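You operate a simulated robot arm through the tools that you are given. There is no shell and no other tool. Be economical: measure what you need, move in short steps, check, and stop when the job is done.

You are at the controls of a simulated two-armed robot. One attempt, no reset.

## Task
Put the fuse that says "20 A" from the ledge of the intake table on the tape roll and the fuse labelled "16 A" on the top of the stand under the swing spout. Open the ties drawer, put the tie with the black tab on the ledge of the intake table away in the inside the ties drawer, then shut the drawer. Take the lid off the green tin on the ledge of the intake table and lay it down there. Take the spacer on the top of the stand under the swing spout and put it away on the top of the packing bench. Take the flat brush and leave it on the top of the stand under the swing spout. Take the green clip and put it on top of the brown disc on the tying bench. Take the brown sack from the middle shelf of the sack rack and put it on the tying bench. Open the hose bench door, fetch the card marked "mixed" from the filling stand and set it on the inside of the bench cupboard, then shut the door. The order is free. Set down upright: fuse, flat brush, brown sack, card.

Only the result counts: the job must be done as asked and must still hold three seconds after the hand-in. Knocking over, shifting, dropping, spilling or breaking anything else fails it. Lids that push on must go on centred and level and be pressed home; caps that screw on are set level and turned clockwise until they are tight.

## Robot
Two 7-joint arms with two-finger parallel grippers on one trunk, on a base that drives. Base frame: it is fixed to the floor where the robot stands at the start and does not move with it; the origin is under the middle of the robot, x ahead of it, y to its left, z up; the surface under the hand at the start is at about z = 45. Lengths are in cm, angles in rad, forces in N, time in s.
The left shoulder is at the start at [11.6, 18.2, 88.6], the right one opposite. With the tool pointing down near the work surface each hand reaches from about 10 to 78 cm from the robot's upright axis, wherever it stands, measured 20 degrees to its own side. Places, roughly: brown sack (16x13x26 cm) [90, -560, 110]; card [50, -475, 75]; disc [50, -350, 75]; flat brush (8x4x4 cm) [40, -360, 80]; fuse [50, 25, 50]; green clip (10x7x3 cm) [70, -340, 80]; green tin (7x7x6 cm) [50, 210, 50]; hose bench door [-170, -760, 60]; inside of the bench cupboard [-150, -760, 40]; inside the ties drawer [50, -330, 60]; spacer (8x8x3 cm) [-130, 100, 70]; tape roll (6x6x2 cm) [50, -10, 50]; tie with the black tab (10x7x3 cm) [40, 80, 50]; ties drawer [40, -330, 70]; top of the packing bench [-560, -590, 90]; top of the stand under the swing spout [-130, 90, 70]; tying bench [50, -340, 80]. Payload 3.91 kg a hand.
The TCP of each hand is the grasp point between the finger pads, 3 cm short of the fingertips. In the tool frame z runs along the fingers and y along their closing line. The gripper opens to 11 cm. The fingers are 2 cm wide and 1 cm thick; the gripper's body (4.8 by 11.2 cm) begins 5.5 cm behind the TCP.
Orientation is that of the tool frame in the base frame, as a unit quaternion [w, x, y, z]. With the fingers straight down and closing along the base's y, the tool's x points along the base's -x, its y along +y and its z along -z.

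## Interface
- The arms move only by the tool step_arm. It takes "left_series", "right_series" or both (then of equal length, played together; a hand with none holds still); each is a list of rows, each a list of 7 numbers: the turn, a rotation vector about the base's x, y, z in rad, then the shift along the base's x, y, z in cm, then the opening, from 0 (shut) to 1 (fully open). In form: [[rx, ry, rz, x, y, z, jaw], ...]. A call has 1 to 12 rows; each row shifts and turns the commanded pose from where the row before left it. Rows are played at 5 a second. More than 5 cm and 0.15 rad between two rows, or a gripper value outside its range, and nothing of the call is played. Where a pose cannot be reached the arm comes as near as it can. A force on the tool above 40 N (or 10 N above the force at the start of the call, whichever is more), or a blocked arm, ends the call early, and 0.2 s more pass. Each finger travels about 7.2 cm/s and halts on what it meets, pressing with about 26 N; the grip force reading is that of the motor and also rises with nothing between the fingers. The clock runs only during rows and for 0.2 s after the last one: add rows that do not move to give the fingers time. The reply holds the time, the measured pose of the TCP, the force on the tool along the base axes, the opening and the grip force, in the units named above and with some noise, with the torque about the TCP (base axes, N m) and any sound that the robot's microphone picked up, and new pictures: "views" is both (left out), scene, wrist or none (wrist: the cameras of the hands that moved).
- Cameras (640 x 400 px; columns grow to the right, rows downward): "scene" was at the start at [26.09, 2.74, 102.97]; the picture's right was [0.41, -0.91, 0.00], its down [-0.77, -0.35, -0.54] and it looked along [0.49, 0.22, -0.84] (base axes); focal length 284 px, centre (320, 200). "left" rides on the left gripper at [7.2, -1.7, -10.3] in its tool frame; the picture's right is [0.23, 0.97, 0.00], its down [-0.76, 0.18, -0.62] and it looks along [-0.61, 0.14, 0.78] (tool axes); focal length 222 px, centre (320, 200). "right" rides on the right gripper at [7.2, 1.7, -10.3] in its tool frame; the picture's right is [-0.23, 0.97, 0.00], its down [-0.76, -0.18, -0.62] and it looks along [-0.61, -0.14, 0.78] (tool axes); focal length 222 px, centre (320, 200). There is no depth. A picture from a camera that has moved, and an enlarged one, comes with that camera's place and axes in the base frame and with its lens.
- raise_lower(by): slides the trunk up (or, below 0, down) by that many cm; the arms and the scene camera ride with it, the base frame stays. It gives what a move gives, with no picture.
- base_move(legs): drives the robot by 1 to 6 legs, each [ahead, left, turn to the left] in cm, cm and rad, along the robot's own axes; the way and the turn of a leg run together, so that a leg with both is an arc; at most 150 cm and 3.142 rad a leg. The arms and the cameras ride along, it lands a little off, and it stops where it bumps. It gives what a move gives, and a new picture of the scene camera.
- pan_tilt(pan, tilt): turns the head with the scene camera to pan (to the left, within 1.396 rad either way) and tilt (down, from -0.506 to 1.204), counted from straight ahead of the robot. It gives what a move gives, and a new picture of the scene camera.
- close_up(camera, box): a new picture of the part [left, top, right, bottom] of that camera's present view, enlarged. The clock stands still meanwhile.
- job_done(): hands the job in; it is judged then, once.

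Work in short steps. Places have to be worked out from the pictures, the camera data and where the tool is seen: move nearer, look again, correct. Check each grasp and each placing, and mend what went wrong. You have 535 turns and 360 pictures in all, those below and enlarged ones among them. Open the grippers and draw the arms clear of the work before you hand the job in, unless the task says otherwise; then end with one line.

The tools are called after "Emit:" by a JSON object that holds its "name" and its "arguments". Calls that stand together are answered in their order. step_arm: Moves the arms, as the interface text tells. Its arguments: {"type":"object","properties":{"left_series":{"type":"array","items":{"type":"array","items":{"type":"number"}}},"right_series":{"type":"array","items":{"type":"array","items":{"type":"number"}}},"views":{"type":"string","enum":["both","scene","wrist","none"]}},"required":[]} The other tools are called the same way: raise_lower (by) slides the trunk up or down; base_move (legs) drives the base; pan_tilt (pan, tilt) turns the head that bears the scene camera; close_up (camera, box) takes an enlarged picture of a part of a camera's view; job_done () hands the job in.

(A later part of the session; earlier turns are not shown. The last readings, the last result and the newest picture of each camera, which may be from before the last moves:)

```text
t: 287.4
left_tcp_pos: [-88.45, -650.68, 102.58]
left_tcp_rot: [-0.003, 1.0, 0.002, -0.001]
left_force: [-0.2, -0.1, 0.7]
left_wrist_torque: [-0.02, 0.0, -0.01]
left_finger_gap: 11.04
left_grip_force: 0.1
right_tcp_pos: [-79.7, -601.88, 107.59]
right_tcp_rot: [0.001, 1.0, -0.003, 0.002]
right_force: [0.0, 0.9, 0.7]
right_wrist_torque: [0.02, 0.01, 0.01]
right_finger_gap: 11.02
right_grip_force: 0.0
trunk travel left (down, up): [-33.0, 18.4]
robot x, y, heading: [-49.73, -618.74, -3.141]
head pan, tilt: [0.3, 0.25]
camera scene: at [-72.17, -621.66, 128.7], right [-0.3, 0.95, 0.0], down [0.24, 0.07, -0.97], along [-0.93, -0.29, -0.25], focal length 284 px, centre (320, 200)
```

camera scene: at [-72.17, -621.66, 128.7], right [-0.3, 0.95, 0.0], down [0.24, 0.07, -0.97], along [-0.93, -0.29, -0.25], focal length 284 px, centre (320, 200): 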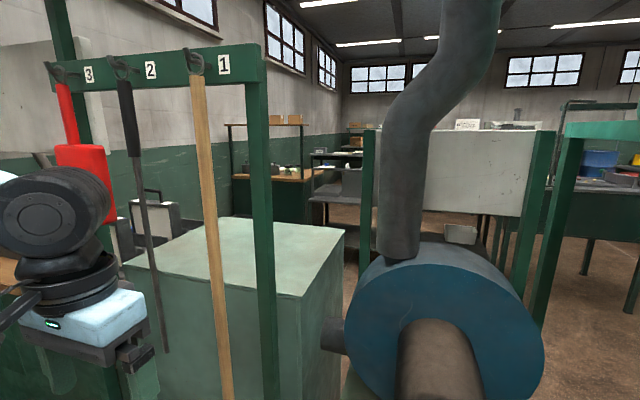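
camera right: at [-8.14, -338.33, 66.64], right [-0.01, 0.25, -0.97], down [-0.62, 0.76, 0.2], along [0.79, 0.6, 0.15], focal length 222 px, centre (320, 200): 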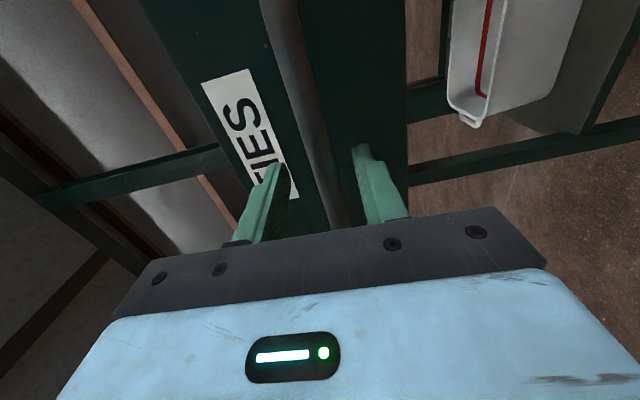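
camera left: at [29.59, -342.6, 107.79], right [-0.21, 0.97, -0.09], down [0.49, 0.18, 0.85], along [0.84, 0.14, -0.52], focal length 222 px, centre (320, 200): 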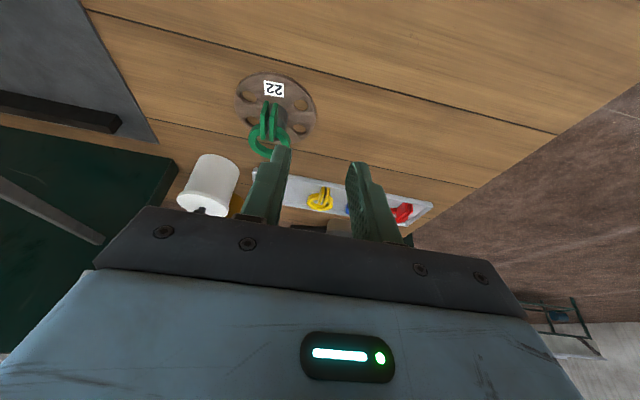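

The tool rack and a blower block the direct way. I go back up the aisle to y≈-480 and look west there.

Emit:
{"name": "base_move", "arguments": {"legs": [[0, -130, 0]]}}

Emit:
{"name": "pan_tilt", "arguments": {"pan": 0.25, "tilt": 0.3}}

```text
t: 298.9
left_tcp_pos: [-89.36, -523.34, 102.64]
left_tcp_rot: [-0.004, 1.0, 0.012, -0.001]
left_force: [0.1, -0.1, 0.5]
left_wrist_torque: [0.03, 0.0, -0.01]
left_finger_gap: 10.97
left_grip_force: 0.0
right_tcp_pos: [-81.37, -474.04, 107.46]
right_tcp_rot: [0.001, 1.0, 0.005, 0.002]
right_force: [-0.2, 0.5, 0.1]
right_wrist_torque: [0.0, -0.02, 0.02]
right_finger_gap: 11.01
right_grip_force: 0.0
trunk travel left (down, up): [-33.0, 18.4]
robot x, y, heading: [-51.18, -490.6, -3.121]
head pan, tilt: [0.3, 0.25]
camera scene: at [-73.62, -493.87, 128.7], right [-0.32, 0.95, 0.0], down [0.23, 0.08, -0.97], along [-0.92, -0.31, -0.25], focal length 284 px, centre (320, 200)
```

scene: 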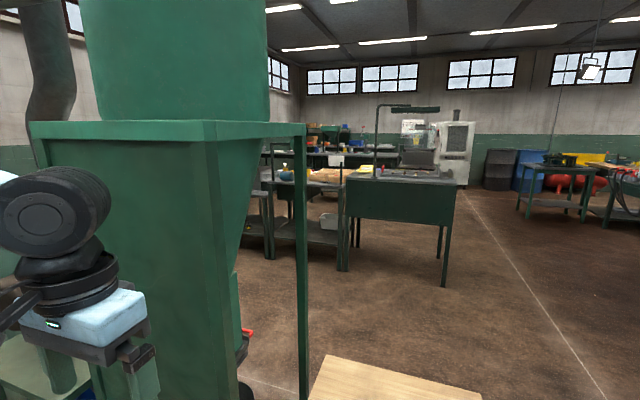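

```text
t: 299.5
left_tcp_pos: [-89.29, -523.33, 102.73]
left_tcp_rot: [-0.003, 1.0, 0.011, -0.001]
left_force: [0.5, 0.5, -0.7]
left_wrist_torque: [0.0, 0.0, -0.01]
left_finger_gap: 10.99
left_grip_force: 0.0
right_tcp_pos: [-81.51, -474.1, 107.54]
right_tcp_rot: [0.001, 1.0, 0.006, 0.002]
right_force: [0.1, 0.8, -0.5]
right_wrist_torque: [-0.02, -0.01, -0.04]
right_finger_gap: 11.01
right_grip_force: 0.0
trunk travel left (down, up): [-33.0, 18.4]
robot x, y, heading: [-50.83, -490.44, -3.123]
head pan, tilt: [0.25, 0.3]
camera scene: at [-73.75, -493.43, 128.23], right [-0.27, 0.96, 0.0], down [0.28, 0.08, -0.96], along [-0.92, -0.26, -0.3], focal length 284 px, centre (320, 200)
```

scene: 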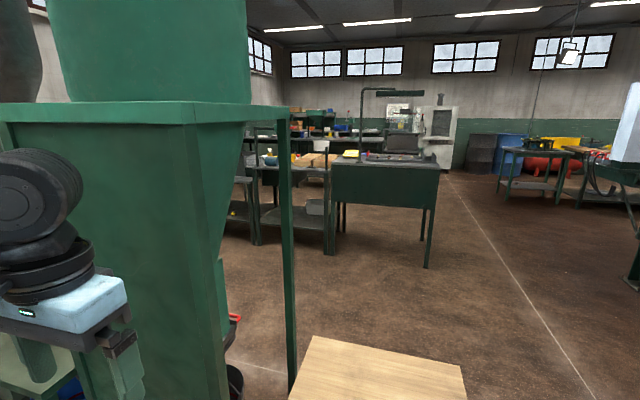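

Wide floor to the west. I go right to y≈-420, then west to x≈-235 in the open aisle.

Emit:
{"name": "base_move", "arguments": {"legs": [[0, -70, -0.018], [150, 0, 0], [33, 0, 0]]}}

Emit:
{"name": "pan_tilt", "arguments": {"pan": 1.2, "tilt": 0.3}}

```text
t: 315.0
left_tcp_pos: [-275.44, -450.54, 102.74]
left_tcp_rot: [-0.004, 1.0, -0.006, -0.001]
left_force: [0.1, -0.6, 0.2]
left_wrist_torque: [-0.04, -0.02, -0.03]
left_finger_gap: 10.98
left_grip_force: 0.0
right_tcp_pos: [-265.93, -401.8, 107.51]
right_tcp_rot: [0.001, 1.0, -0.013, 0.003]
right_force: [0.4, -0.2, 0.7]
right_wrist_torque: [-0.02, 0.0, -0.01]
right_finger_gap: 10.99
right_grip_force: 0.2
trunk travel left (down, up): [-33.0, 18.4]
robot x, y, heading: [-236.23, -418.89, 3.129]
head pan, tilt: [0.25, 0.3]
camera scene: at [-258.88, -421.26, 128.22], right [-0.23, 0.97, 0.0], down [0.29, 0.07, -0.96], along [-0.93, -0.22, -0.3], focal length 284 px, centre (320, 200)
```

scene: 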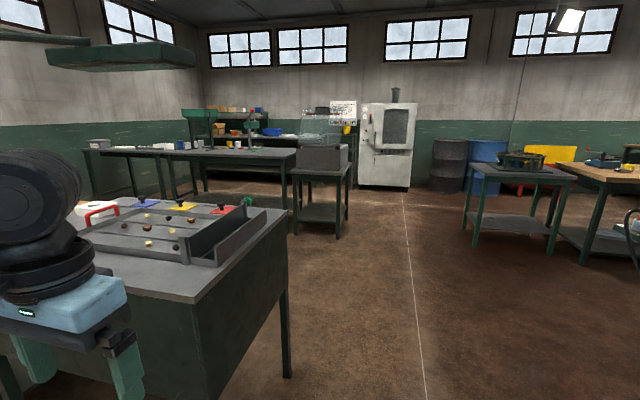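

```text
t: 316.2
left_tcp_pos: [-275.36, -450.55, 102.61]
left_tcp_rot: [-0.003, 1.0, -0.006, -0.001]
left_force: [-1.1, -0.4, 0.9]
left_wrist_torque: [0.0, 0.01, -0.03]
left_finger_gap: 11.01
left_grip_force: 0.2
right_tcp_pos: [-265.89, -401.76, 107.56]
right_tcp_rot: [0.0, 1.0, -0.012, 0.002]
right_force: [0.8, 0.5, -0.6]
right_wrist_torque: [-0.02, -0.05, -0.02]
right_finger_gap: 11.02
right_grip_force: 0.1
trunk travel left (down, up): [-33.0, 18.4]
robot x, y, heading: [-235.99, -419.14, 3.127]
head pan, tilt: [1.201, 0.3]
camera scene: at [-253.25, -427.73, 128.23], right [-0.93, 0.38, 0.0], down [0.11, 0.27, -0.96], along [-0.36, -0.89, -0.3], focal length 284 px, centre (320, 200)
```

scene: 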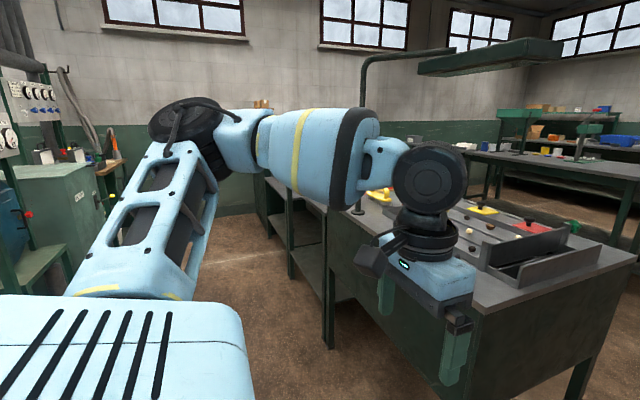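

The aisle south leads toward the hose bench. Back 18, turn left to face it, then look.

Emit:
{"name": "base_move", "arguments": {"legs": [[-18, 0, 0], [0, 0, 1.585], [80, 0, 0]]}}

Emit:
{"name": "pan_tilt", "arguments": {"pan": 0.15, "tilt": 0.4}}

```text
t: 325.5
left_tcp_pos: [-185.25, -538.27, 102.57]
left_tcp_rot: [-0.002, 0.703, 0.711, -0.003]
left_force: [0.0, 0.6, -0.2]
left_wrist_torque: [-0.02, -0.03, -0.02]
left_finger_gap: 11.0
left_grip_force: 0.0
right_tcp_pos: [-234.34, -529.64, 107.38]
right_tcp_rot: [-0.001, 0.709, 0.706, 0.002]
right_force: [-0.3, -0.4, 0.0]
right_wrist_torque: [0.05, 0.01, -0.02]
right_finger_gap: 10.97
right_grip_force: 0.1
trunk travel left (down, up): [-33.0, 18.4]
robot x, y, heading: [-217.38, -499.68, -1.561]
head pan, tilt: [1.201, 0.3]
camera scene: at [-208.58, -516.71, 128.22], right [-0.36, -0.93, 0.0], down [-0.28, 0.11, -0.96], along [0.89, -0.34, -0.3], focal length 284 px, centre (320, 200)
```

scene: 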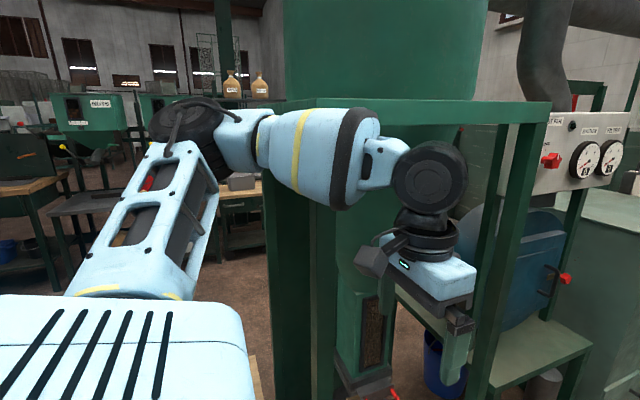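

```text
t: 326.8
left_tcp_pos: [-185.13, -538.19, 102.81]
left_tcp_rot: [-0.002, 0.704, 0.71, -0.003]
left_force: [0.7, 0.0, -1.3]
left_wrist_torque: [0.02, -0.02, -0.03]
left_finger_gap: 11.0
left_grip_force: 0.1
right_tcp_pos: [-234.3, -529.57, 107.48]
right_tcp_rot: [-0.001, 0.709, 0.705, 0.003]
right_force: [-0.1, -0.1, -0.3]
right_wrist_torque: [0.01, -0.02, -0.01]
right_finger_gap: 10.99
right_grip_force: 0.1
trunk travel left (down, up): [-33.0, 18.4]
robot x, y, heading: [-217.68, -499.21, -1.566]
head pan, tilt: [0.15, 0.4]
camera scene: at [-215.85, -522.51, 127.3], right [-0.99, -0.16, 0.0], down [-0.06, 0.38, -0.92], along [0.14, -0.91, -0.39], focal length 284 px, centre (320, 200)
```

scene: 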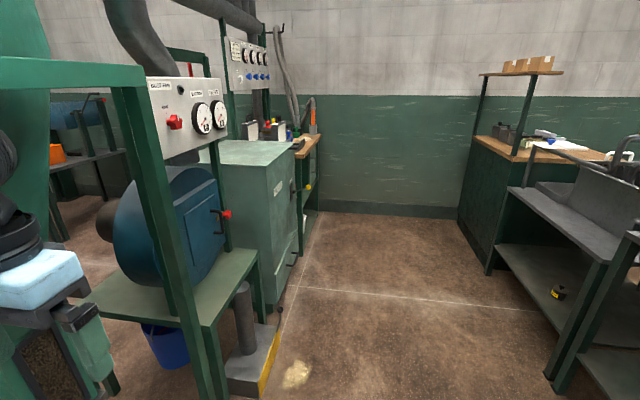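

The hose bench is at the aisle's end on the left. I shift right 18 and go ahead 150, then look left at its front.

Emit:
{"name": "base_move", "arguments": {"legs": [[0, -18, 0], [150, 0, 0]]}}

Emit:
{"name": "pan_tilt", "arguments": {"pan": 0.6, "tilt": 0.6}}

```text
t: 336.1
left_tcp_pos: [-201.68, -689.68, 102.54]
left_tcp_rot: [-0.001, 0.702, 0.712, -0.003]
left_force: [0.9, 0.2, 0.7]
left_wrist_torque: [-0.04, 0.0, 0.01]
left_finger_gap: 11.01
left_grip_force: 0.2
right_tcp_pos: [-250.69, -681.48, 107.57]
right_tcp_rot: [-0.001, 0.705, 0.709, 0.003]
right_force: [-0.7, 0.0, -0.4]
right_wrist_torque: [0.01, 0.03, -0.02]
right_finger_gap: 11.0
right_grip_force: 0.0
trunk travel left (down, up): [-33.0, 18.4]
robot x, y, heading: [-234.07, -651.03, -1.562]
head pan, tilt: [0.15, 0.4]
camera scene: at [-232.4, -674.19, 127.3], right [-0.99, -0.16, 0.0], down [-0.06, 0.38, -0.92], along [0.15, -0.91, -0.39], focal length 284 px, centre (320, 200)
```

scene: 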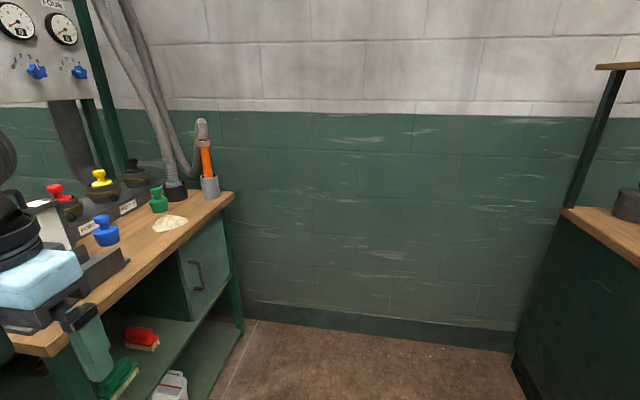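

```text
t: 337.0
left_tcp_pos: [-201.7, -689.81, 102.6]
left_tcp_rot: [-0.001, 0.702, 0.712, -0.003]
left_force: [-0.5, -0.2, 0.1]
left_wrist_torque: [-0.01, 0.04, 0.0]
left_finger_gap: 11.0
left_grip_force: 0.1
right_tcp_pos: [-250.72, -681.52, 107.47]
right_tcp_rot: [-0.002, 0.706, 0.708, 0.003]
right_force: [-0.1, 0.0, -0.4]
right_wrist_torque: [0.02, 0.0, -0.02]
right_finger_gap: 11.0
right_grip_force: 0.0
trunk travel left (down, up): [-33.0, 18.4]
robot x, y, heading: [-233.99, -651.2, -1.559]
head pan, tilt: [0.6, 0.6]
camera scene: at [-228.83, -672.27, 125.48], right [-0.82, -0.57, 0.0], down [-0.32, 0.46, -0.83], along [0.47, -0.68, -0.56], focal length 284 px, centre (320, 200)
```

scene: 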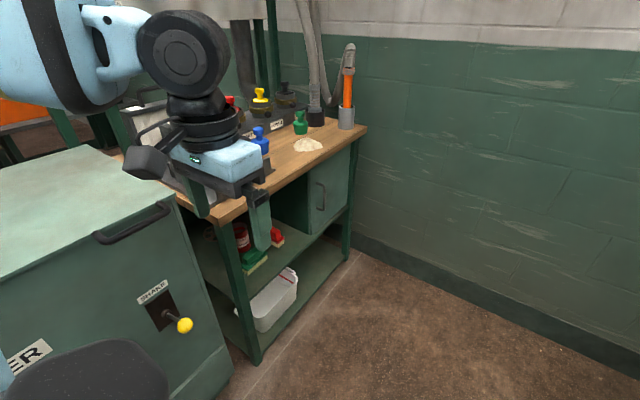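

The cupboard door is at the wall end: vertical handle near [-173,-753,60], hinge on the wall side. I move down the aisle and turn to face it obliquely.

Emit:
{"name": "base_move", "arguments": {"legs": [[62, -6, 0], [0, 0, 1.06]]}}

Emit:
{"name": "pan_tilt", "arguments": {"pan": 0, "tilt": 0.75}}

```text
t: 343.2
left_tcp_pos: [-190.16, -702.94, 102.73]
left_tcp_rot: [0.0, 0.239, 0.971, -0.003]
left_force: [0.3, -0.2, 0.6]
left_wrist_torque: [-0.03, -0.03, -0.05]
left_finger_gap: 11.02
left_grip_force: 0.1
right_tcp_pos: [-220.83, -742.12, 107.48]
right_tcp_rot: [-0.002, 0.245, 0.97, 0.002]
right_force: [0.2, 0.1, 0.0]
right_wrist_torque: [0.01, 0.0, 0.01]
right_finger_gap: 11.01
right_grip_force: 0.1
trunk travel left (down, up): [-33.0, 18.4]
robot x, y, heading: [-239.42, -713.07, -0.489]
head pan, tilt: [0.6, 0.6]
camera scene: at [-218.54, -718.61, 125.48], right [0.12, -0.99, 0.0], down [-0.56, -0.07, -0.83], along [0.82, 0.1, -0.56], focal length 284 px, centre (320, 200)
```

scene: 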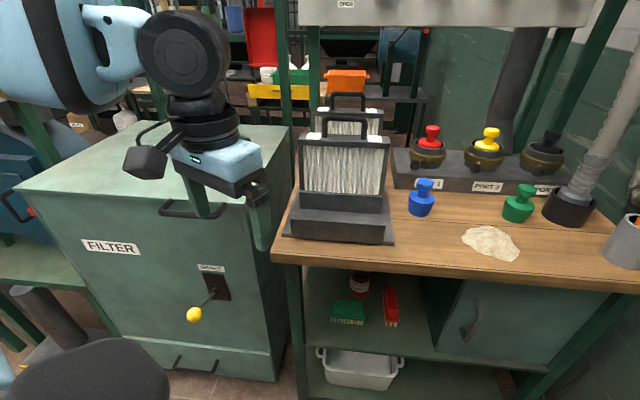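

```text
t: 344.2
left_tcp_pos: [-190.14, -703.04, 102.7]
left_tcp_rot: [0.0, 0.239, 0.971, -0.003]
left_force: [0.0, -0.4, 0.1]
left_wrist_torque: [0.01, 0.0, 0.0]
left_finger_gap: 11.02
left_grip_force: 0.1
right_tcp_pos: [-220.95, -742.17, 107.41]
right_tcp_rot: [-0.002, 0.245, 0.97, 0.002]
right_force: [0.4, 0.2, -0.6]
right_wrist_torque: [-0.02, 0.01, -0.02]
right_finger_gap: 10.99
right_grip_force: 0.0
trunk travel left (down, up): [-33.0, 18.4]
robot x, y, heading: [-239.41, -713.07, -0.484]
head pan, tilt: [0.0, 0.75]
camera scene: at [-219.98, -723.48, 124.19], right [-0.47, -0.89, 0.0], down [-0.6, 0.32, -0.73], along [0.65, -0.34, -0.68], focal length 284 px, centre (320, 200)
```

scene: 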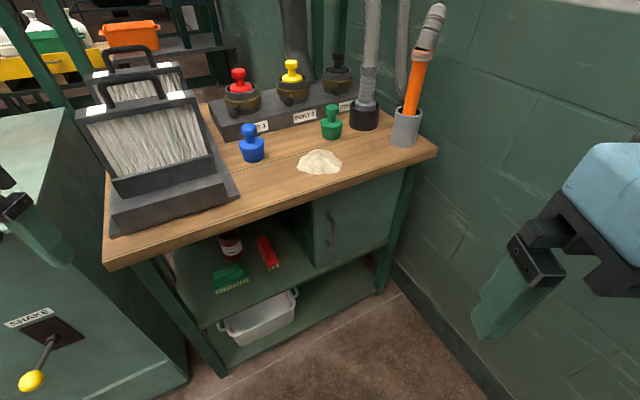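

I back off 12, lower the trunk 26, then turn the right hand to point forward (closing horizontally) for the vertical handle.

Emit:
{"name": "base_move", "arguments": {"legs": [[-14, 0, 0]]}}

Emit:
{"name": "raise_lower", "arguments": {"by": -26}}

Emit:
{"name": "step_arm", "arguments": {"right_series": [[-0.0664, -0.1264, 0, 1.6, -0.8, 0, 0.5], [-0.0664, -0.1264, 0, 1.6, -0.8, 0, 0.5], [-0.0664, -0.1264, 0, 1.6, -0.8, 0, 0.5], [-0.0664, -0.1264, 0, 1.6, -0.8, 0, 0.5], [-0.0664, -0.1264, 0, 1.6, -0.8, 0, 0.5], [-0.0664, -0.1264, 0, 1.6, -0.8, 0, 0.5], [-0.0664, -0.1264, 0, 1.6, -0.8, 0, 0.5], [-0.0664, -0.1264, 0, 1.6, -0.8, 0, 0.5], [-0.0664, -0.1264, 0, 1.6, -0.8, -1, 0.5], [-0.0664, -0.1264, 0, 1.6, -0.8, -2, 0.5], [-0.0664, -0.1264, 0, 1.6, -0.8, -2, 0.5], [0, 0, 0, 0, 0, 0, 0.5]]}}

```text
t: 345.5
left_tcp_pos: [-202.6, -696.41, 102.7]
left_tcp_rot: [0.0, 0.239, 0.971, -0.004]
left_force: [0.2, -0.1, 0.6]
left_wrist_torque: [-0.02, -0.02, -0.01]
left_finger_gap: 11.0
left_grip_force: 0.2
right_tcp_pos: [-233.28, -735.61, 107.42]
right_tcp_rot: [-0.002, 0.245, 0.97, 0.002]
right_force: [0.0, -0.2, 0.1]
right_wrist_torque: [0.01, -0.04, -0.02]
right_finger_gap: 11.03
right_grip_force: 0.0
trunk travel left (down, up): [-33.0, 18.4]
robot x, y, heading: [-251.7, -706.75, -0.484]
head pan, tilt: [0.0, 0.75]
camera scene: at [-232.46, -716.93, 124.2], right [-0.47, -0.88, 0.0], down [-0.6, 0.32, -0.73], along [0.65, -0.34, -0.68], focal length 284 px, centre (320, 200)
```

scene: 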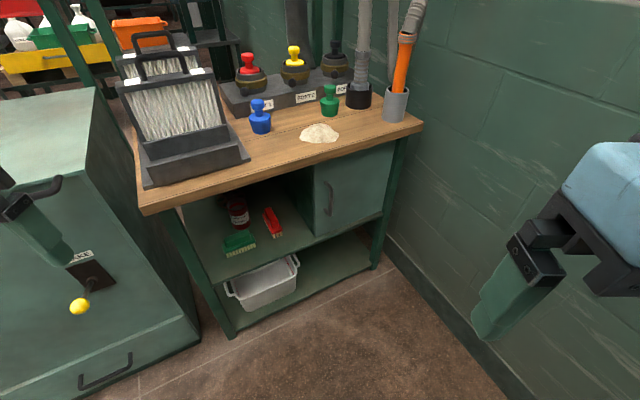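

```text
t: 347.5
left_tcp_pos: [-202.25, -696.49, 81.18]
left_tcp_rot: [-0.005, 0.239, 0.971, -0.003]
left_force: [0.0, 0.1, -0.7]
left_wrist_torque: [0.0, -0.02, 0.02]
left_finger_gap: 10.98
left_grip_force: 0.1
right_tcp_pos: [-232.97, -736.2, 85.49]
right_tcp_rot: [-0.018, 0.249, 0.968, -0.004]
right_force: [-1.6, -0.1, 0.4]
right_wrist_torque: [0.01, -0.01, -0.02]
right_finger_gap: 11.0
right_grip_force: 0.1
trunk travel left (down, up): [-11.9, 39.5]
robot x, y, heading: [-251.9, -706.5, -0.479]
head pan, tilt: [0.0, 0.75]
stopped: the force on the tool passed its limit at 57 N (the readings are from after the stop); the commanded pose is now the measured one
```

```text
t: 350.1
left_tcp_pos: [-202.42, -696.71, 81.24]
left_tcp_rot: [-0.005, 0.239, 0.971, -0.002]
left_force: [0.1, -0.1, 0.9]
left_wrist_torque: [0.02, -0.01, 0.03]
left_finger_gap: 10.99
left_grip_force: 0.0
right_tcp_pos: [-209.21, -745.01, 85.4]
right_tcp_rot: [0.679, 0.181, 0.692, -0.165]
right_force: [-0.2, 0.3, -0.4]
right_wrist_torque: [-0.01, 0.01, -0.01]
right_finger_gap: 5.51
right_grip_force: 0.0
right hand out of reach, approached as far as the arm can: row 4, 5, 6, 7, 8, 9, 10
trunk travel left (down, up): [-11.9, 39.5]
robot x, y, heading: [-251.97, -706.29, -0.481]
head pan, tilt: [0.0, 0.75]
camera scene: at [-225.98, -720.51, 101.1], right [-0.47, -0.88, 0.0], down [-0.6, 0.32, -0.73], along [0.65, -0.34, -0.68], focal length 284 px, centre (320, 200)
camera right: at [-217.5, -738.29, 78.35], right [0.47, 0.85, 0.24], down [-0.62, 0.12, 0.77], along [0.63, -0.51, 0.58], focal length 222 px, centre (320, 200)
```

scene: 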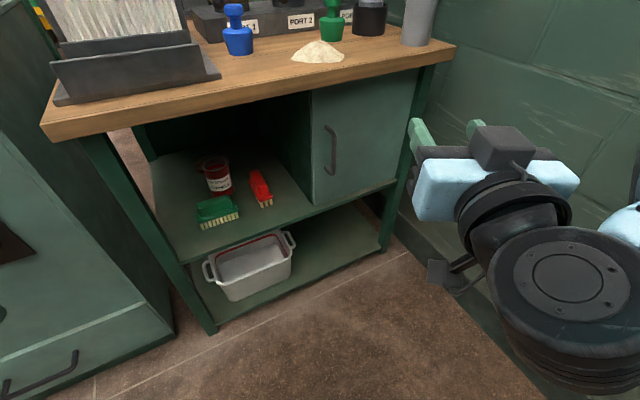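
right: 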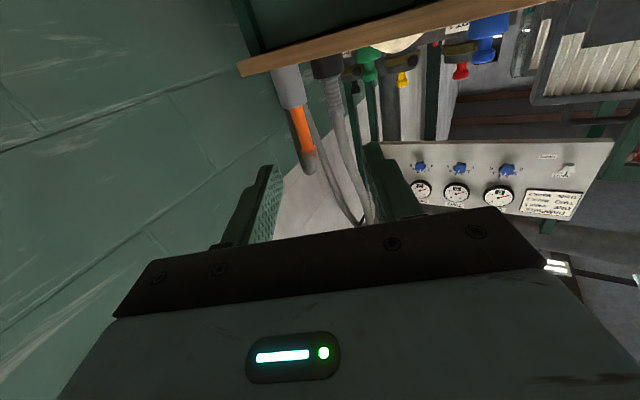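

Handle triangulates to [-172.2,-752.6,60.9]. I lower the right hand toward that height.

Emit:
{"name": "step_arm", "arguments": {"right_series": [[0, 0, 0, 0, 0, -4, 0.5], [0, 0, 0, 0, 0, -4, 0.5], [0, 0, 0, 0, 0, -4, 0.5], [0, 0, 0, 0, 0, -4, 0.5], [0, 0, 0, 0, 0, -4, 0.5], [0, 0, 0, 0, 0, -4, 0.5], [0, 0, 0, 0, 0, 0, 0.5]]}}

```text
t: 351.7
left_tcp_pos: [-202.43, -696.59, 81.18]
left_tcp_rot: [-0.004, 0.239, 0.971, -0.003]
left_force: [-0.8, 0.3, 0.2]
left_wrist_torque: [0.03, -0.05, -0.01]
left_finger_gap: 11.0
left_grip_force: 0.1
right_tcp_pos: [-208.75, -738.2, 65.47]
right_tcp_rot: [0.679, 0.181, 0.692, -0.166]
right_force: [-0.2, -0.4, 0.5]
right_wrist_torque: [0.0, -0.02, -0.03]
right_finger_gap: 5.52
right_grip_force: 0.1
right hand out of reach, approached as far as the arm can: row 1, 2, 4, 5, 6
trunk travel left (down, up): [-11.9, 39.5]
robot x, y, heading: [-251.94, -706.53, -0.48]
head pan, tilt: [0.0, 0.75]
camera scene: at [-225.99, -720.36, 101.13], right [-0.47, -0.88, 0.0], down [-0.6, 0.32, -0.73], along [0.65, -0.34, -0.68], focal length 284 px, centre (320, 200)
camera right: at [-217.01, -731.5, 58.55], right [0.46, 0.85, 0.24], down [-0.62, 0.12, 0.77], along [0.63, -0.51, 0.59], focal length 222 px, centre (320, 200)
```

scene: 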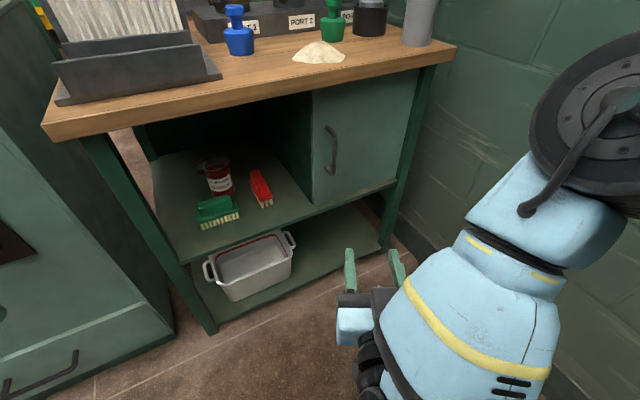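
right: 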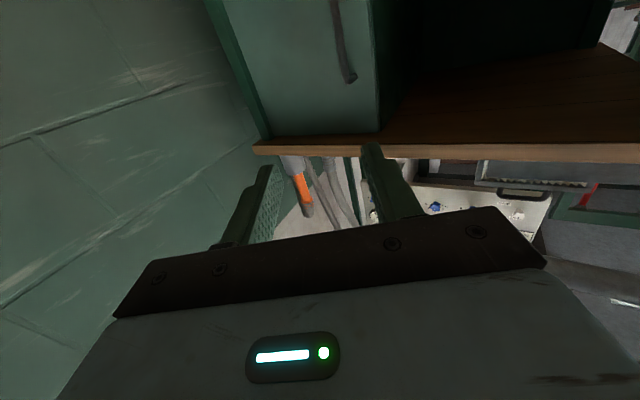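

Now lower the trunk 3.5 and drive toward the handle 24 cm, then look closer.

Emit:
{"name": "raise_lower", "arguments": {"by": -3.5}}

Emit:
{"name": "base_move", "arguments": {"legs": [[24, 4, 0]]}}

Emit:
{"name": "step_arm", "arguments": {"right_series": [[0, 0, 0, 0, 0, 0, 0.5]], "views": "wrist"}}

```text
t: 352.5
left_tcp_pos: [-202.46, -696.56, 77.66]
left_tcp_rot: [-0.004, 0.239, 0.971, -0.003]
left_force: [-0.3, 0.3, 0.1]
left_wrist_torque: [0.02, 0.0, -0.03]
left_finger_gap: 11.0
left_grip_force: 0.0
right_tcp_pos: [-208.34, -738.43, 60.88]
right_tcp_rot: [0.671, 0.18, 0.701, -0.161]
right_force: [1.0, 0.6, 0.2]
right_wrist_torque: [0.04, 0.02, -0.02]
right_finger_gap: 5.5
right_grip_force: 0.1
trunk travel left (down, up): [-8.4, 43.0]
robot x, y, heading: [-252.12, -706.62, -0.49]
head pan, tilt: [0.0, 0.75]
```

```text
t: 354.3
left_tcp_pos: [-179.55, -704.36, 77.84]
left_tcp_rot: [-0.005, 0.24, 0.971, -0.001]
left_force: [0.5, -0.5, 0.4]
left_wrist_torque: [-0.02, 0.05, 0.01]
left_finger_gap: 11.0
left_grip_force: 0.0
right_tcp_pos: [-185.42, -746.05, 60.83]
right_tcp_rot: [0.67, 0.181, 0.701, -0.162]
right_force: [-0.7, 0.3, 0.2]
right_wrist_torque: [0.01, 0.0, 0.02]
right_finger_gap: 5.5
right_grip_force: 0.0
trunk travel left (down, up): [-8.4, 43.0]
robot x, y, heading: [-229.07, -714.29, -0.485]
head pan, tilt: [0.0, 0.75]
camera scene: at [-201.8, -728.7, 96.98], right [-0.47, -0.88, 0.0], down [-0.6, 0.32, -0.73], along [0.65, -0.34, -0.68], focal length 284 px, centre (320, 200)
```

scene: 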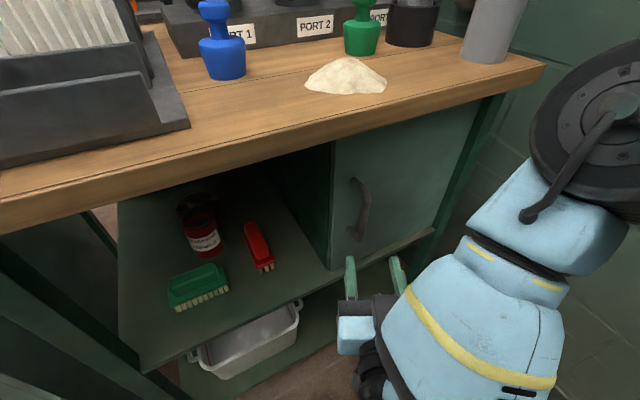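

```text
t: 354.7
left_tcp_pos: [-179.39, -704.23, 77.74]
left_tcp_rot: [-0.004, 0.239, 0.971, -0.002]
left_force: [0.6, 0.8, -0.7]
left_wrist_torque: [0.0, -0.01, -0.01]
left_finger_gap: 11.0
left_grip_force: 0.0
right_tcp_pos: [-185.5, -746.09, 60.91]
right_tcp_rot: [0.67, 0.182, 0.701, -0.162]
right_force: [-0.2, -0.4, -0.2]
right_wrist_torque: [0.01, -0.01, 0.01]
right_finger_gap: 5.49
right_grip_force: 0.1
trunk travel left (down, up): [-8.4, 43.0]
robot x, y, heading: [-229.12, -714.45, -0.488]
head pan, tilt: [0.0, 0.75]
camera right: at [-193.87, -739.41, 54.14], right [0.47, 0.85, 0.24], down [-0.61, 0.11, 0.79], along [0.64, -0.52, 0.56], focal length 222 px, centre (320, 200)
```

right: 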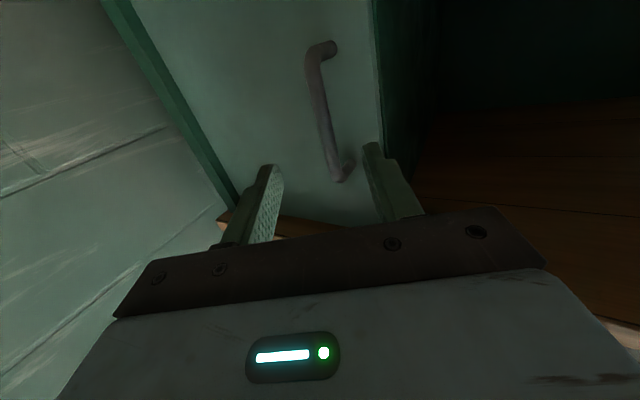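

Handle mid ≈[-172.2,-752.9,61]. I raise/retract the left hand for safety and advance the right hand 12 cm along its axis.

Emit:
{"name": "step_arm", "arguments": {"right_series": [[0, 0, 0, 2.3, -1.15, 0, 0.5], [0, 0, 0, 2.3, -1.15, 0, 0.5], [0, 0, 0, 2.3, -1.15, 0, 0.5], [0, 0, 0, 2.2, -1.1, 0, 0.5], [0, 0, 0, 1.8, -0.9, 0, 0.5], [0, 0, 0, 0, 0, 0, 0.5]], "left_series": [[0, 0, 0, -2, 1, 3, 1], [0, 0, 0, -2, 1, 3, 1], [0, 0, 0, 0, 0, 3, 1], [0, 0, 0, 0, 0, 3, 1], [0, 0, 0, 0, 0, 3, 1], [0, 0, 0, 0, 0, 0, 1]]}}

```text
t: 355.7
left_tcp_pos: [-183.48, -702.11, 90.17]
left_tcp_rot: [-0.006, 0.24, 0.971, -0.003]
left_force: [-0.2, 0.0, -0.6]
left_wrist_torque: [0.02, 0.0, 0.03]
left_finger_gap: 11.01
left_grip_force: 0.1
right_tcp_pos: [-176.05, -748.48, 62.15]
right_tcp_rot: [0.668, 0.181, 0.703, -0.161]
right_force: [-15.7, 2.5, 8.6]
right_wrist_torque: [0.06, -0.47, 0.36]
right_finger_gap: 5.32
right_grip_force: 0.0
right hand out of reach, approached as far as the arm can: row 1, 2, 3, 4, 5
trunk travel left (down, up): [-8.4, 43.0]
robot x, y, heading: [-229.14, -713.95, -0.49]
head pan, tilt: [0.0, 0.75]
stopped in row 5 (right hand): the force on the tool passed its limit at 62 N (the readings are from after the stop); the commanded pose is now the measured one
camera scene: at [-201.92, -728.68, 97.01], right [-0.47, -0.88, 0.0], down [-0.6, 0.32, -0.73], along [0.65, -0.34, -0.68], focal length 284 px, centre (320, 200)
camera right: at [-184.56, -741.74, 55.45], right [0.47, 0.85, 0.24], down [-0.6, 0.11, 0.79], along [0.65, -0.52, 0.56], focal length 222 px, centre (320, 200)
camera left: at [-190.62, -700.22, 100.61], right [0.25, 0.97, -0.01], down [0.76, -0.2, 0.62], along [0.59, -0.16, -0.79], focal length 222 px, centre (320, 200)
```

scene: 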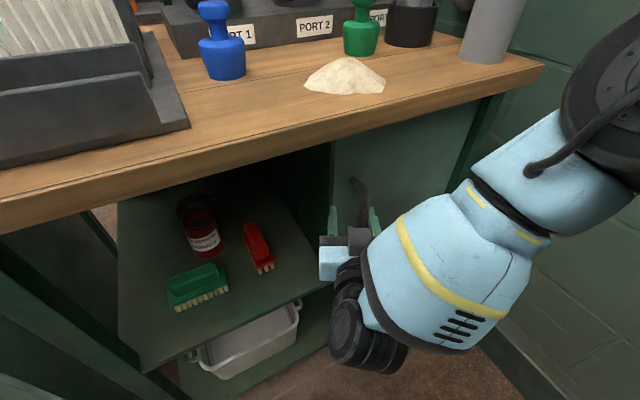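
right: 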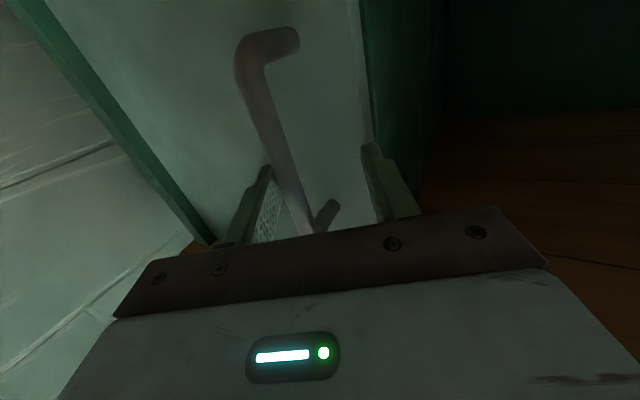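
left: 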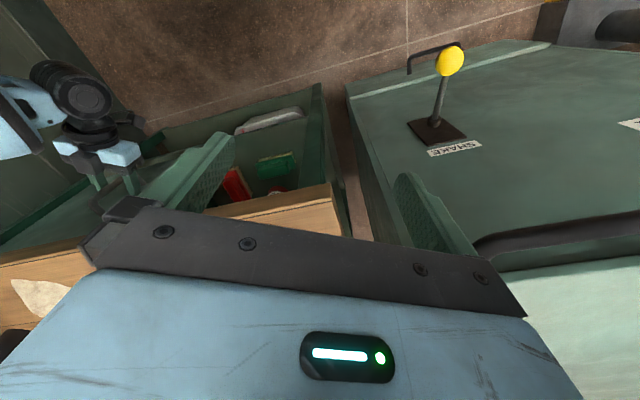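

The bar lies between the fingers; the tip touched the door face. I back a hair and close on the bar.

Emit:
{"name": "step_arm", "arguments": {"right_series": [[0, 0, 0, -0.6, 0.0, 0, 0.5], [0, 0, 0, -0.3, -0.4, 0, 0.3], [0, 0, 0, 0, 0, 0, 0.1], [0, 0, 0, 0, 0, 0, 0], [0, 0, 0, 0, 0, 0, 0]], "views": "wrist"}}

```text
t: 356.8
left_tcp_pos: [-183.53, -702.49, 90.25]
left_tcp_rot: [-0.006, 0.242, 0.97, -0.003]
left_force: [-0.2, 0.1, -0.1]
left_wrist_torque: [-0.05, -0.04, 0.01]
left_finger_gap: 11.0
left_grip_force: 0.0
right_tcp_pos: [-177.3, -749.91, 61.99]
right_tcp_rot: [0.662, 0.192, 0.703, -0.178]
right_force: [-9.4, -6.6, 1.3]
right_wrist_torque: [-0.17, 0.1, -0.3]
right_finger_gap: 1.39
right_grip_force: 25.9
trunk travel left (down, up): [-8.4, 43.0]
robot x, y, heading: [-229.35, -714.4, -0.489]
head pan, tilt: [0.0, 0.75]
stopped in row 5 (right hand): the force on the tool passed its limit at 45 N (the readings are from after the stop); the commanded pose is now the measured one
camera right: at [-185.7, -742.95, 55.36], right [0.5, 0.83, 0.23], down [-0.59, 0.13, 0.8], along [0.63, -0.54, 0.56], focal length 222 px, centre (320, 200)
```

right: 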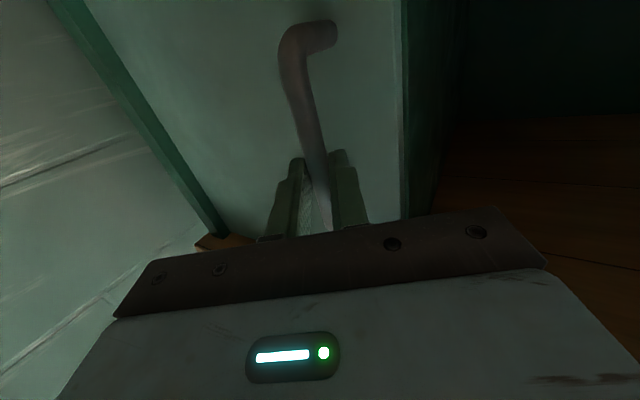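

Handle gripped. I pull along the door's arc (hinge on the wall side).

Emit:
{"name": "step_arm", "arguments": {"right_series": [[0, 0, 0.03, -1.5, -0.3, 0, 0], [0, 0, 0.05, -1.5, -0.4, 0, 0], [0, 0, 0.05, -1.5, -0.4, 0, 0], [0, 0, 0.05, -1.5, -0.5, 0, 0], [0, 0, 0.05, -1.4, -0.6, 0, 0], [0, 0, 0.05, -1.4, -0.7, 0, 0], [0, 0, 0.05, -1.3, -0.7, 0, 0], [0, 0, 0, 0, 0, 0, 0]]}}

```text
t: 357.2
left_tcp_pos: [-183.46, -702.42, 90.16]
left_tcp_rot: [-0.006, 0.242, 0.97, -0.003]
left_force: [0.2, -0.6, -0.2]
left_wrist_torque: [-0.01, -0.02, 0.05]
left_finger_gap: 11.02
left_grip_force: 0.0
right_tcp_pos: [-178.69, -750.13, 62.11]
right_tcp_rot: [0.657, 0.188, 0.709, -0.177]
right_force: [1.5, -7.6, -10.5]
right_wrist_torque: [0.35, 0.09, -0.31]
right_finger_gap: 1.36
right_grip_force: 44.9
right hand out of reach, approached as far as the arm can: row 1, 2
trunk travel left (down, up): [-8.4, 43.0]
robot x, y, heading: [-228.97, -714.43, -0.494]
head pan, tilt: [0.0, 0.75]
stopped in row 2 (right hand): the force on the tool passed its limit at 50 N (the readings are from after the stop); the commanded pose is now the measured one
camera scene: at [-201.87, -728.95, 96.97], right [-0.47, -0.88, 0.0], down [-0.6, 0.32, -0.73], along [0.64, -0.35, -0.68], focal length 284 px, centre (320, 200)
camera right: at [-187.11, -743.15, 55.56], right [0.5, 0.84, 0.22], down [-0.58, 0.13, 0.81], along [0.64, -0.53, 0.55], focal length 222 px, centre (320, 200)
```

scene: 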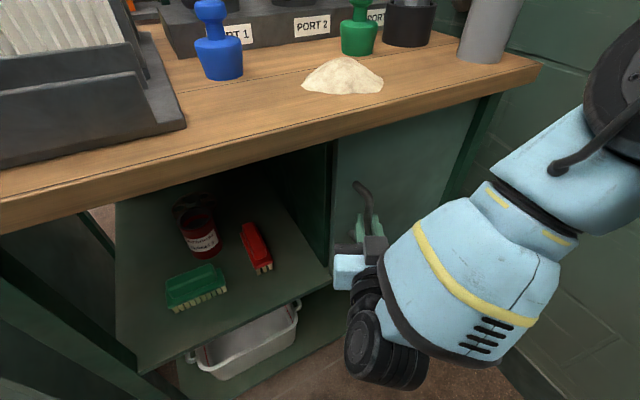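
right: 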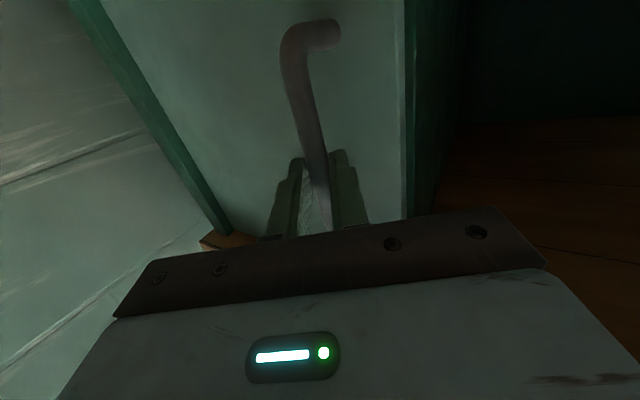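

The arm is near its limit there; I pull with the base instead (world -x mostly).

Emit:
{"name": "base_move", "arguments": {"legs": [[-4.6, -3.4, 0], [-4.6, -4.9, 0]]}}

```text
t: 358.2
left_tcp_pos: [-188.18, -703.25, 90.18]
left_tcp_rot: [-0.005, 0.243, 0.97, -0.004]
left_force: [0.6, 0.0, 0.3]
left_wrist_torque: [0.01, 0.0, -0.01]
left_finger_gap: 10.98
left_grip_force: 0.0
right_tcp_pos: [-183.37, -751.34, 61.97]
right_tcp_rot: [0.656, 0.192, 0.706, -0.184]
right_force: [1.0, -2.9, -2.3]
right_wrist_torque: [0.4, -0.29, -0.24]
right_finger_gap: 1.37
right_grip_force: 44.7
trunk travel left (down, up): [-8.4, 43.0]
robot x, y, heading: [-234.04, -715.14, -0.493]
head pan, tilt: [0.0, 0.75]
stopped in leg 1: the force on the tool passed its limit at 44 N (the readings are from after the stop); the commanded pose is now the measured one
camera scene: at [-206.62, -729.63, 96.99], right [-0.47, -0.88, 0.0], down [-0.6, 0.32, -0.73], along [0.64, -0.35, -0.68], focal length 284 px, centre (320, 200)
```

scene: 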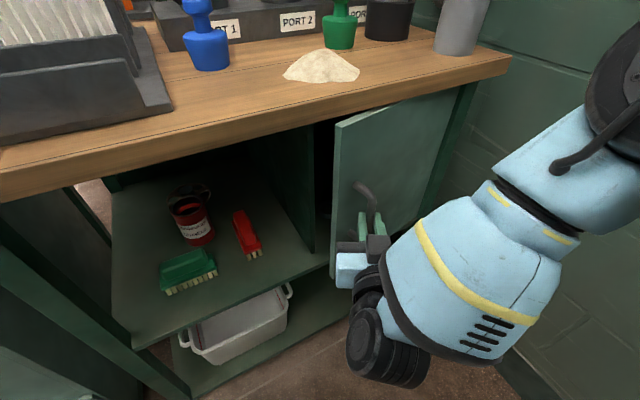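

The door is opening. Pull a bit more.

Emit:
{"name": "base_move", "arguments": {"legs": [[-3, -3.5, 0.03], [-2.5, -4, 0.03]]}}

```text
t: 359.2
left_tcp_pos: [-191.64, -703.54, 90.24]
left_tcp_rot: [-0.005, 0.232, 0.973, -0.004]
left_force: [-0.1, 0.1, -0.2]
left_wrist_torque: [0.03, 0.0, 0.03]
left_finger_gap: 11.0
left_grip_force: 0.0
right_tcp_pos: [-185.83, -752.31, 62.08]
right_tcp_rot: [0.657, 0.19, 0.706, -0.184]
right_force: [1.6, -3.3, -3.4]
right_wrist_torque: [0.45, -0.53, -0.28]
right_finger_gap: 1.37
right_grip_force: 45.6
trunk travel left (down, up): [-8.4, 43.0]
robot x, y, heading: [-237.17, -716.63, -0.469]
head pan, tilt: [0.0, 0.75]
stopped in leg 1: the force on the tool passed its limit at 44 N (the readings are from after the stop); the commanded pose is now the measured one
camera scene: at [-209.53, -730.35, 96.98], right [-0.45, -0.89, 0.0], down [-0.61, 0.31, -0.73], along [0.65, -0.33, -0.68], focal length 284 px, centre (320, 200)
```

scene: 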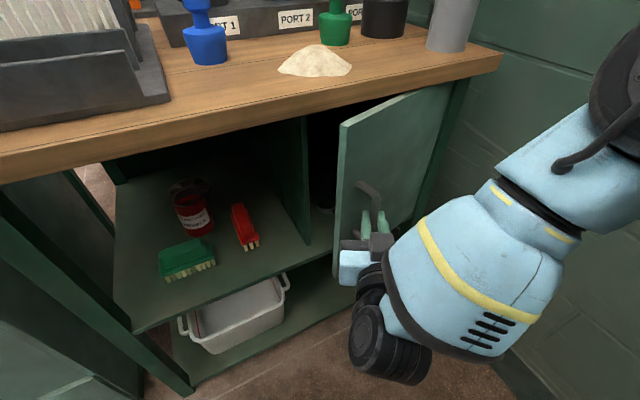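

Door is ~17° open. I release the handle and back the hand off, to then push the door from its inner edge.

Emit:
{"name": "step_arm", "arguments": {"right_series": [[0, 0, 0, 0, 0, 0, 0.4], [0, 0, 0, 0, 0, 0, 0.4], [0, 0, 0, -2.6, 1.4, 0, 0.4], [0, 0, 0, -2.6, 1.4, 0, 0.4], [0, 0, 0, -1.5, 4, 0, 0], [0, 0, 0, 0, 4, 0, 0], [0, 0, 0, 0, 2, 0, 0]]}}

```text
t: 360.9
left_tcp_pos: [-191.74, -703.55, 90.19]
left_tcp_rot: [-0.005, 0.232, 0.973, -0.003]
left_force: [0.2, -0.2, -0.3]
left_wrist_torque: [0.02, -0.01, 0.01]
left_finger_gap: 10.99
left_grip_force: 0.0
right_tcp_pos: [-192.02, -744.91, 62.82]
right_tcp_rot: [0.644, 0.252, 0.689, -0.215]
right_force: [-0.1, 0.7, 0.7]
right_wrist_torque: [-0.02, 0.01, -0.02]
right_finger_gap: 0.0
right_grip_force: 26.5
trunk travel left (down, up): [-8.4, 43.0]
robot x, y, heading: [-237.2, -716.1, -0.471]
head pan, tilt: [0.0, 0.75]
stopped in row 7 (right hand): the arm was blocked; the commanded pose is now the measured one
camera scene: at [-209.57, -730.36, 96.99], right [-0.45, -0.89, 0.0], down [-0.61, 0.31, -0.73], along [0.65, -0.33, -0.68], focal length 284 px, centre (320, 200)
camera right: at [-199.2, -736.59, 56.43], right [0.62, 0.74, 0.25], down [-0.56, 0.19, 0.8], along [0.55, -0.64, 0.54], focal length 222 px, centre (320, 200)
```

scene: 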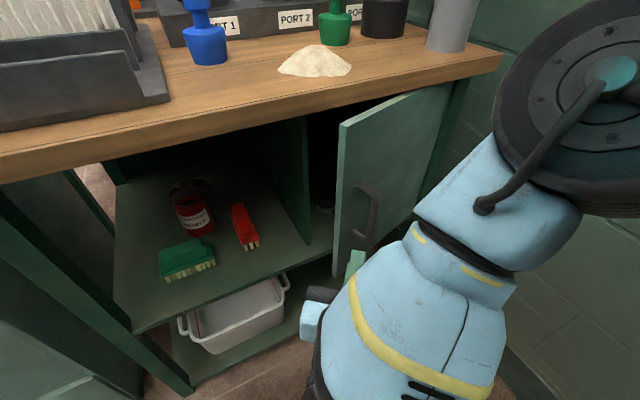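
right: 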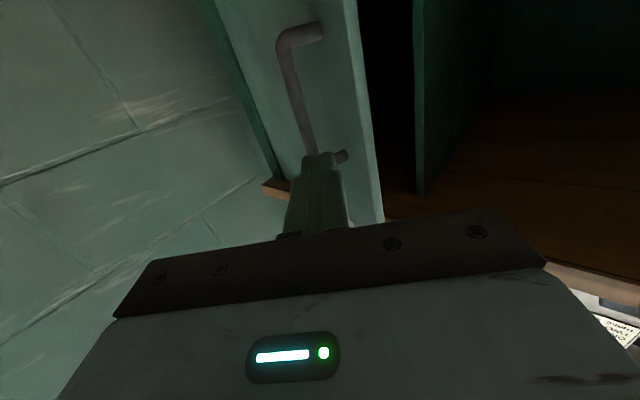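

I shift the base left 5 and ahead 13 so that the fingertips go just past the door's free edge.

Emit:
{"name": "base_move", "arguments": {"legs": [[0, 5, 0], [13, 0, 0]]}}

Emit:
{"name": "step_arm", "arguments": {"right_series": [[0, 0, 0, 0, 0, 0, 0]], "views": "wrist"}}

```text
t: 362.9
left_tcp_pos: [-177.95, -704.92, 90.16]
left_tcp_rot: [-0.005, 0.232, 0.973, -0.003]
left_force: [-0.2, -0.6, 0.5]
left_wrist_torque: [0.0, 0.0, 0.01]
left_finger_gap: 10.97
left_grip_force: 0.1
right_tcp_pos: [-178.36, -746.33, 62.72]
right_tcp_rot: [0.644, 0.251, 0.69, -0.214]
right_force: [0.1, -0.1, 0.7]
right_wrist_torque: [-0.01, 0.0, 0.0]
right_finger_gap: 0.0
right_grip_force: 26.2
trunk travel left (down, up): [-8.4, 43.0]
robot x, y, heading: [-223.66, -717.32, -0.47]
head pan, tilt: [0.0, 0.75]
camera scene: at [-195.88, -731.79, 96.97], right [-0.45, -0.89, 0.0], down [-0.61, 0.31, -0.73], along [0.65, -0.33, -0.68], focal length 284 px, centre (320, 200)
```

scene: 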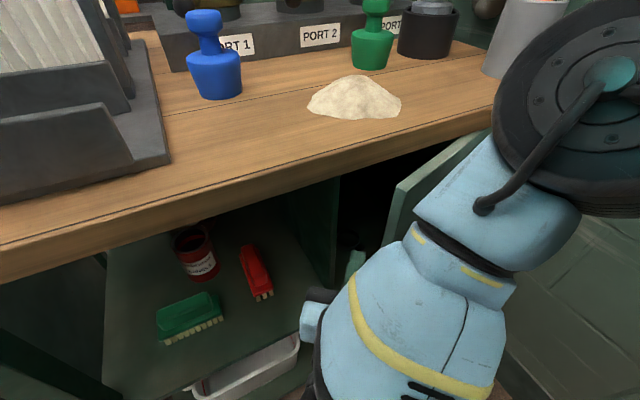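

```text
t: 363.3
left_tcp_pos: [-178.02, -705.01, 90.15]
left_tcp_rot: [-0.005, 0.232, 0.973, -0.004]
left_force: [0.8, 0.6, -0.4]
left_wrist_torque: [0.01, 0.03, 0.0]
left_finger_gap: 10.99
left_grip_force: 0.1
right_tcp_pos: [-178.32, -746.32, 62.79]
right_tcp_rot: [0.644, 0.252, 0.69, -0.215]
right_force: [-1.3, 0.8, 0.9]
right_wrist_torque: [-0.02, 0.03, 0.0]
right_finger_gap: 0.0
right_grip_force: 25.9
trunk travel left (down, up): [-8.4, 43.0]
robot x, y, heading: [-223.25, -717.75, -0.469]
head pan, tilt: [0.0, 0.75]
camera right: at [-185.55, -738.02, 56.43], right [0.62, 0.74, 0.25], down [-0.56, 0.19, 0.8], along [0.55, -0.64, 0.54], focal length 222 px, centre (320, 200)
```

right: 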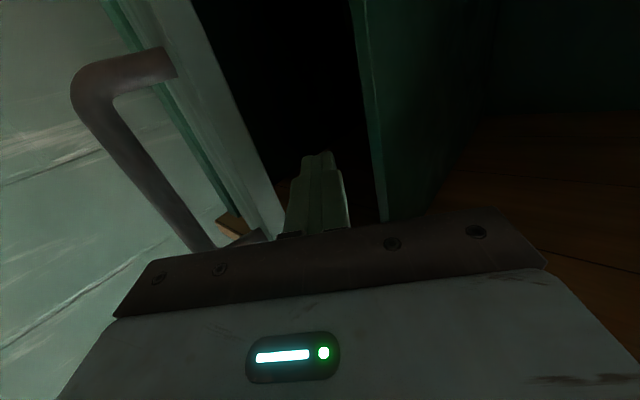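

Fingers are inside the door's edge. I sweep the base right/back to push the door open.

Emit:
{"name": "base_move", "arguments": {"legs": [[-4, -12, 0]]}}

```text
t: 365.0
left_tcp_pos: [-186.85, -713.85, 90.17]
left_tcp_rot: [-0.005, 0.235, 0.972, -0.004]
left_force: [0.0, 0.1, -1.0]
left_wrist_torque: [-0.01, -0.01, -0.02]
left_finger_gap: 11.03
left_grip_force: 0.1
right_tcp_pos: [-187.44, -755.26, 62.85]
right_tcp_rot: [0.643, 0.253, 0.69, -0.215]
right_force: [-0.6, 0.5, 0.4]
right_wrist_torque: [-0.01, -0.01, -0.02]
right_finger_gap: 0.0
right_grip_force: 26.0
trunk travel left (down, up): [-8.4, 43.0]
robot x, y, heading: [-232.56, -726.13, -0.476]
head pan, tilt: [0.0, 0.75]
camera scene: at [-204.95, -740.63, 96.99], right [-0.46, -0.89, 0.0], down [-0.61, 0.31, -0.73], along [0.65, -0.33, -0.68], focal length 284 px, centre (320, 200)
```

scene: 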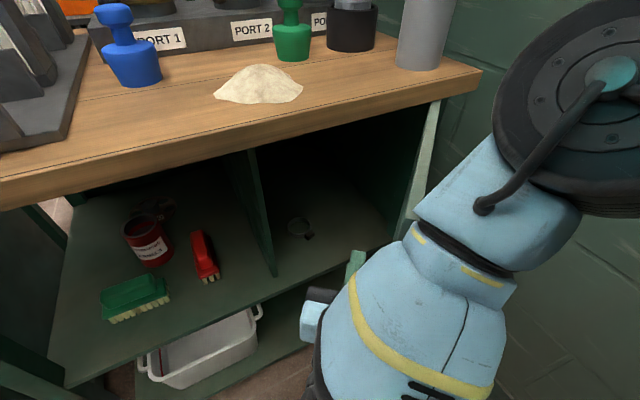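

The door is wide open and the cupboard floor (z≈37) is visible. Now I return to the filling stand for the card: back off, face +x, and go round.

Emit:
{"name": "base_move", "arguments": {"legs": [[-12, 0, 0], [0, 0, 0.476], [0, 150, 0], [0, 140, 0]]}}

```text
t: 392.6
left_tcp_pos: [-202.08, -399.72, 90.26]
left_tcp_rot: [-0.004, 0.012, 1.0, -0.005]
left_force: [0.6, -0.1, 0.6]
left_wrist_torque: [-0.03, 0.0, 0.05]
left_finger_gap: 10.98
left_grip_force: 0.0
right_tcp_pos: [-184.65, -437.33, 62.79]
right_tcp_rot: [0.676, 0.094, 0.728, -0.068]
right_force: [-0.5, 0.5, -0.3]
right_wrist_torque: [0.01, -0.01, 0.02]
right_finger_gap: 0.03
right_grip_force: 25.8
trunk travel left (down, up): [-8.4, 43.0]
robot x, y, heading: [-237.81, -430.79, -0.032]
head pan, tilt: [0.0, 0.75]
camera scene: at [-206.79, -431.73, 96.99], right [-0.03, -1.0, 0.0], down [-0.68, 0.02, -0.73], along [0.73, -0.02, -0.68], focal length 284 px, centre (320, 200)
```

scene: 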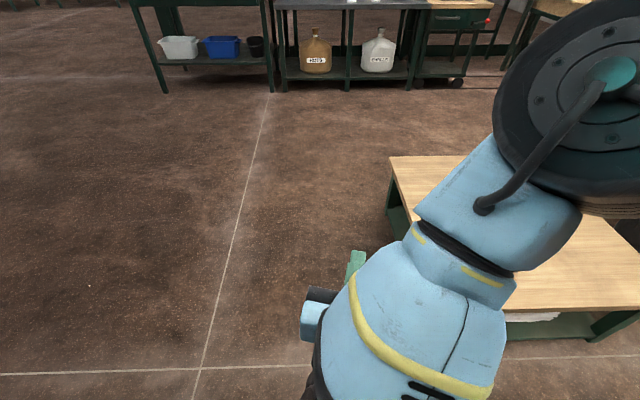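

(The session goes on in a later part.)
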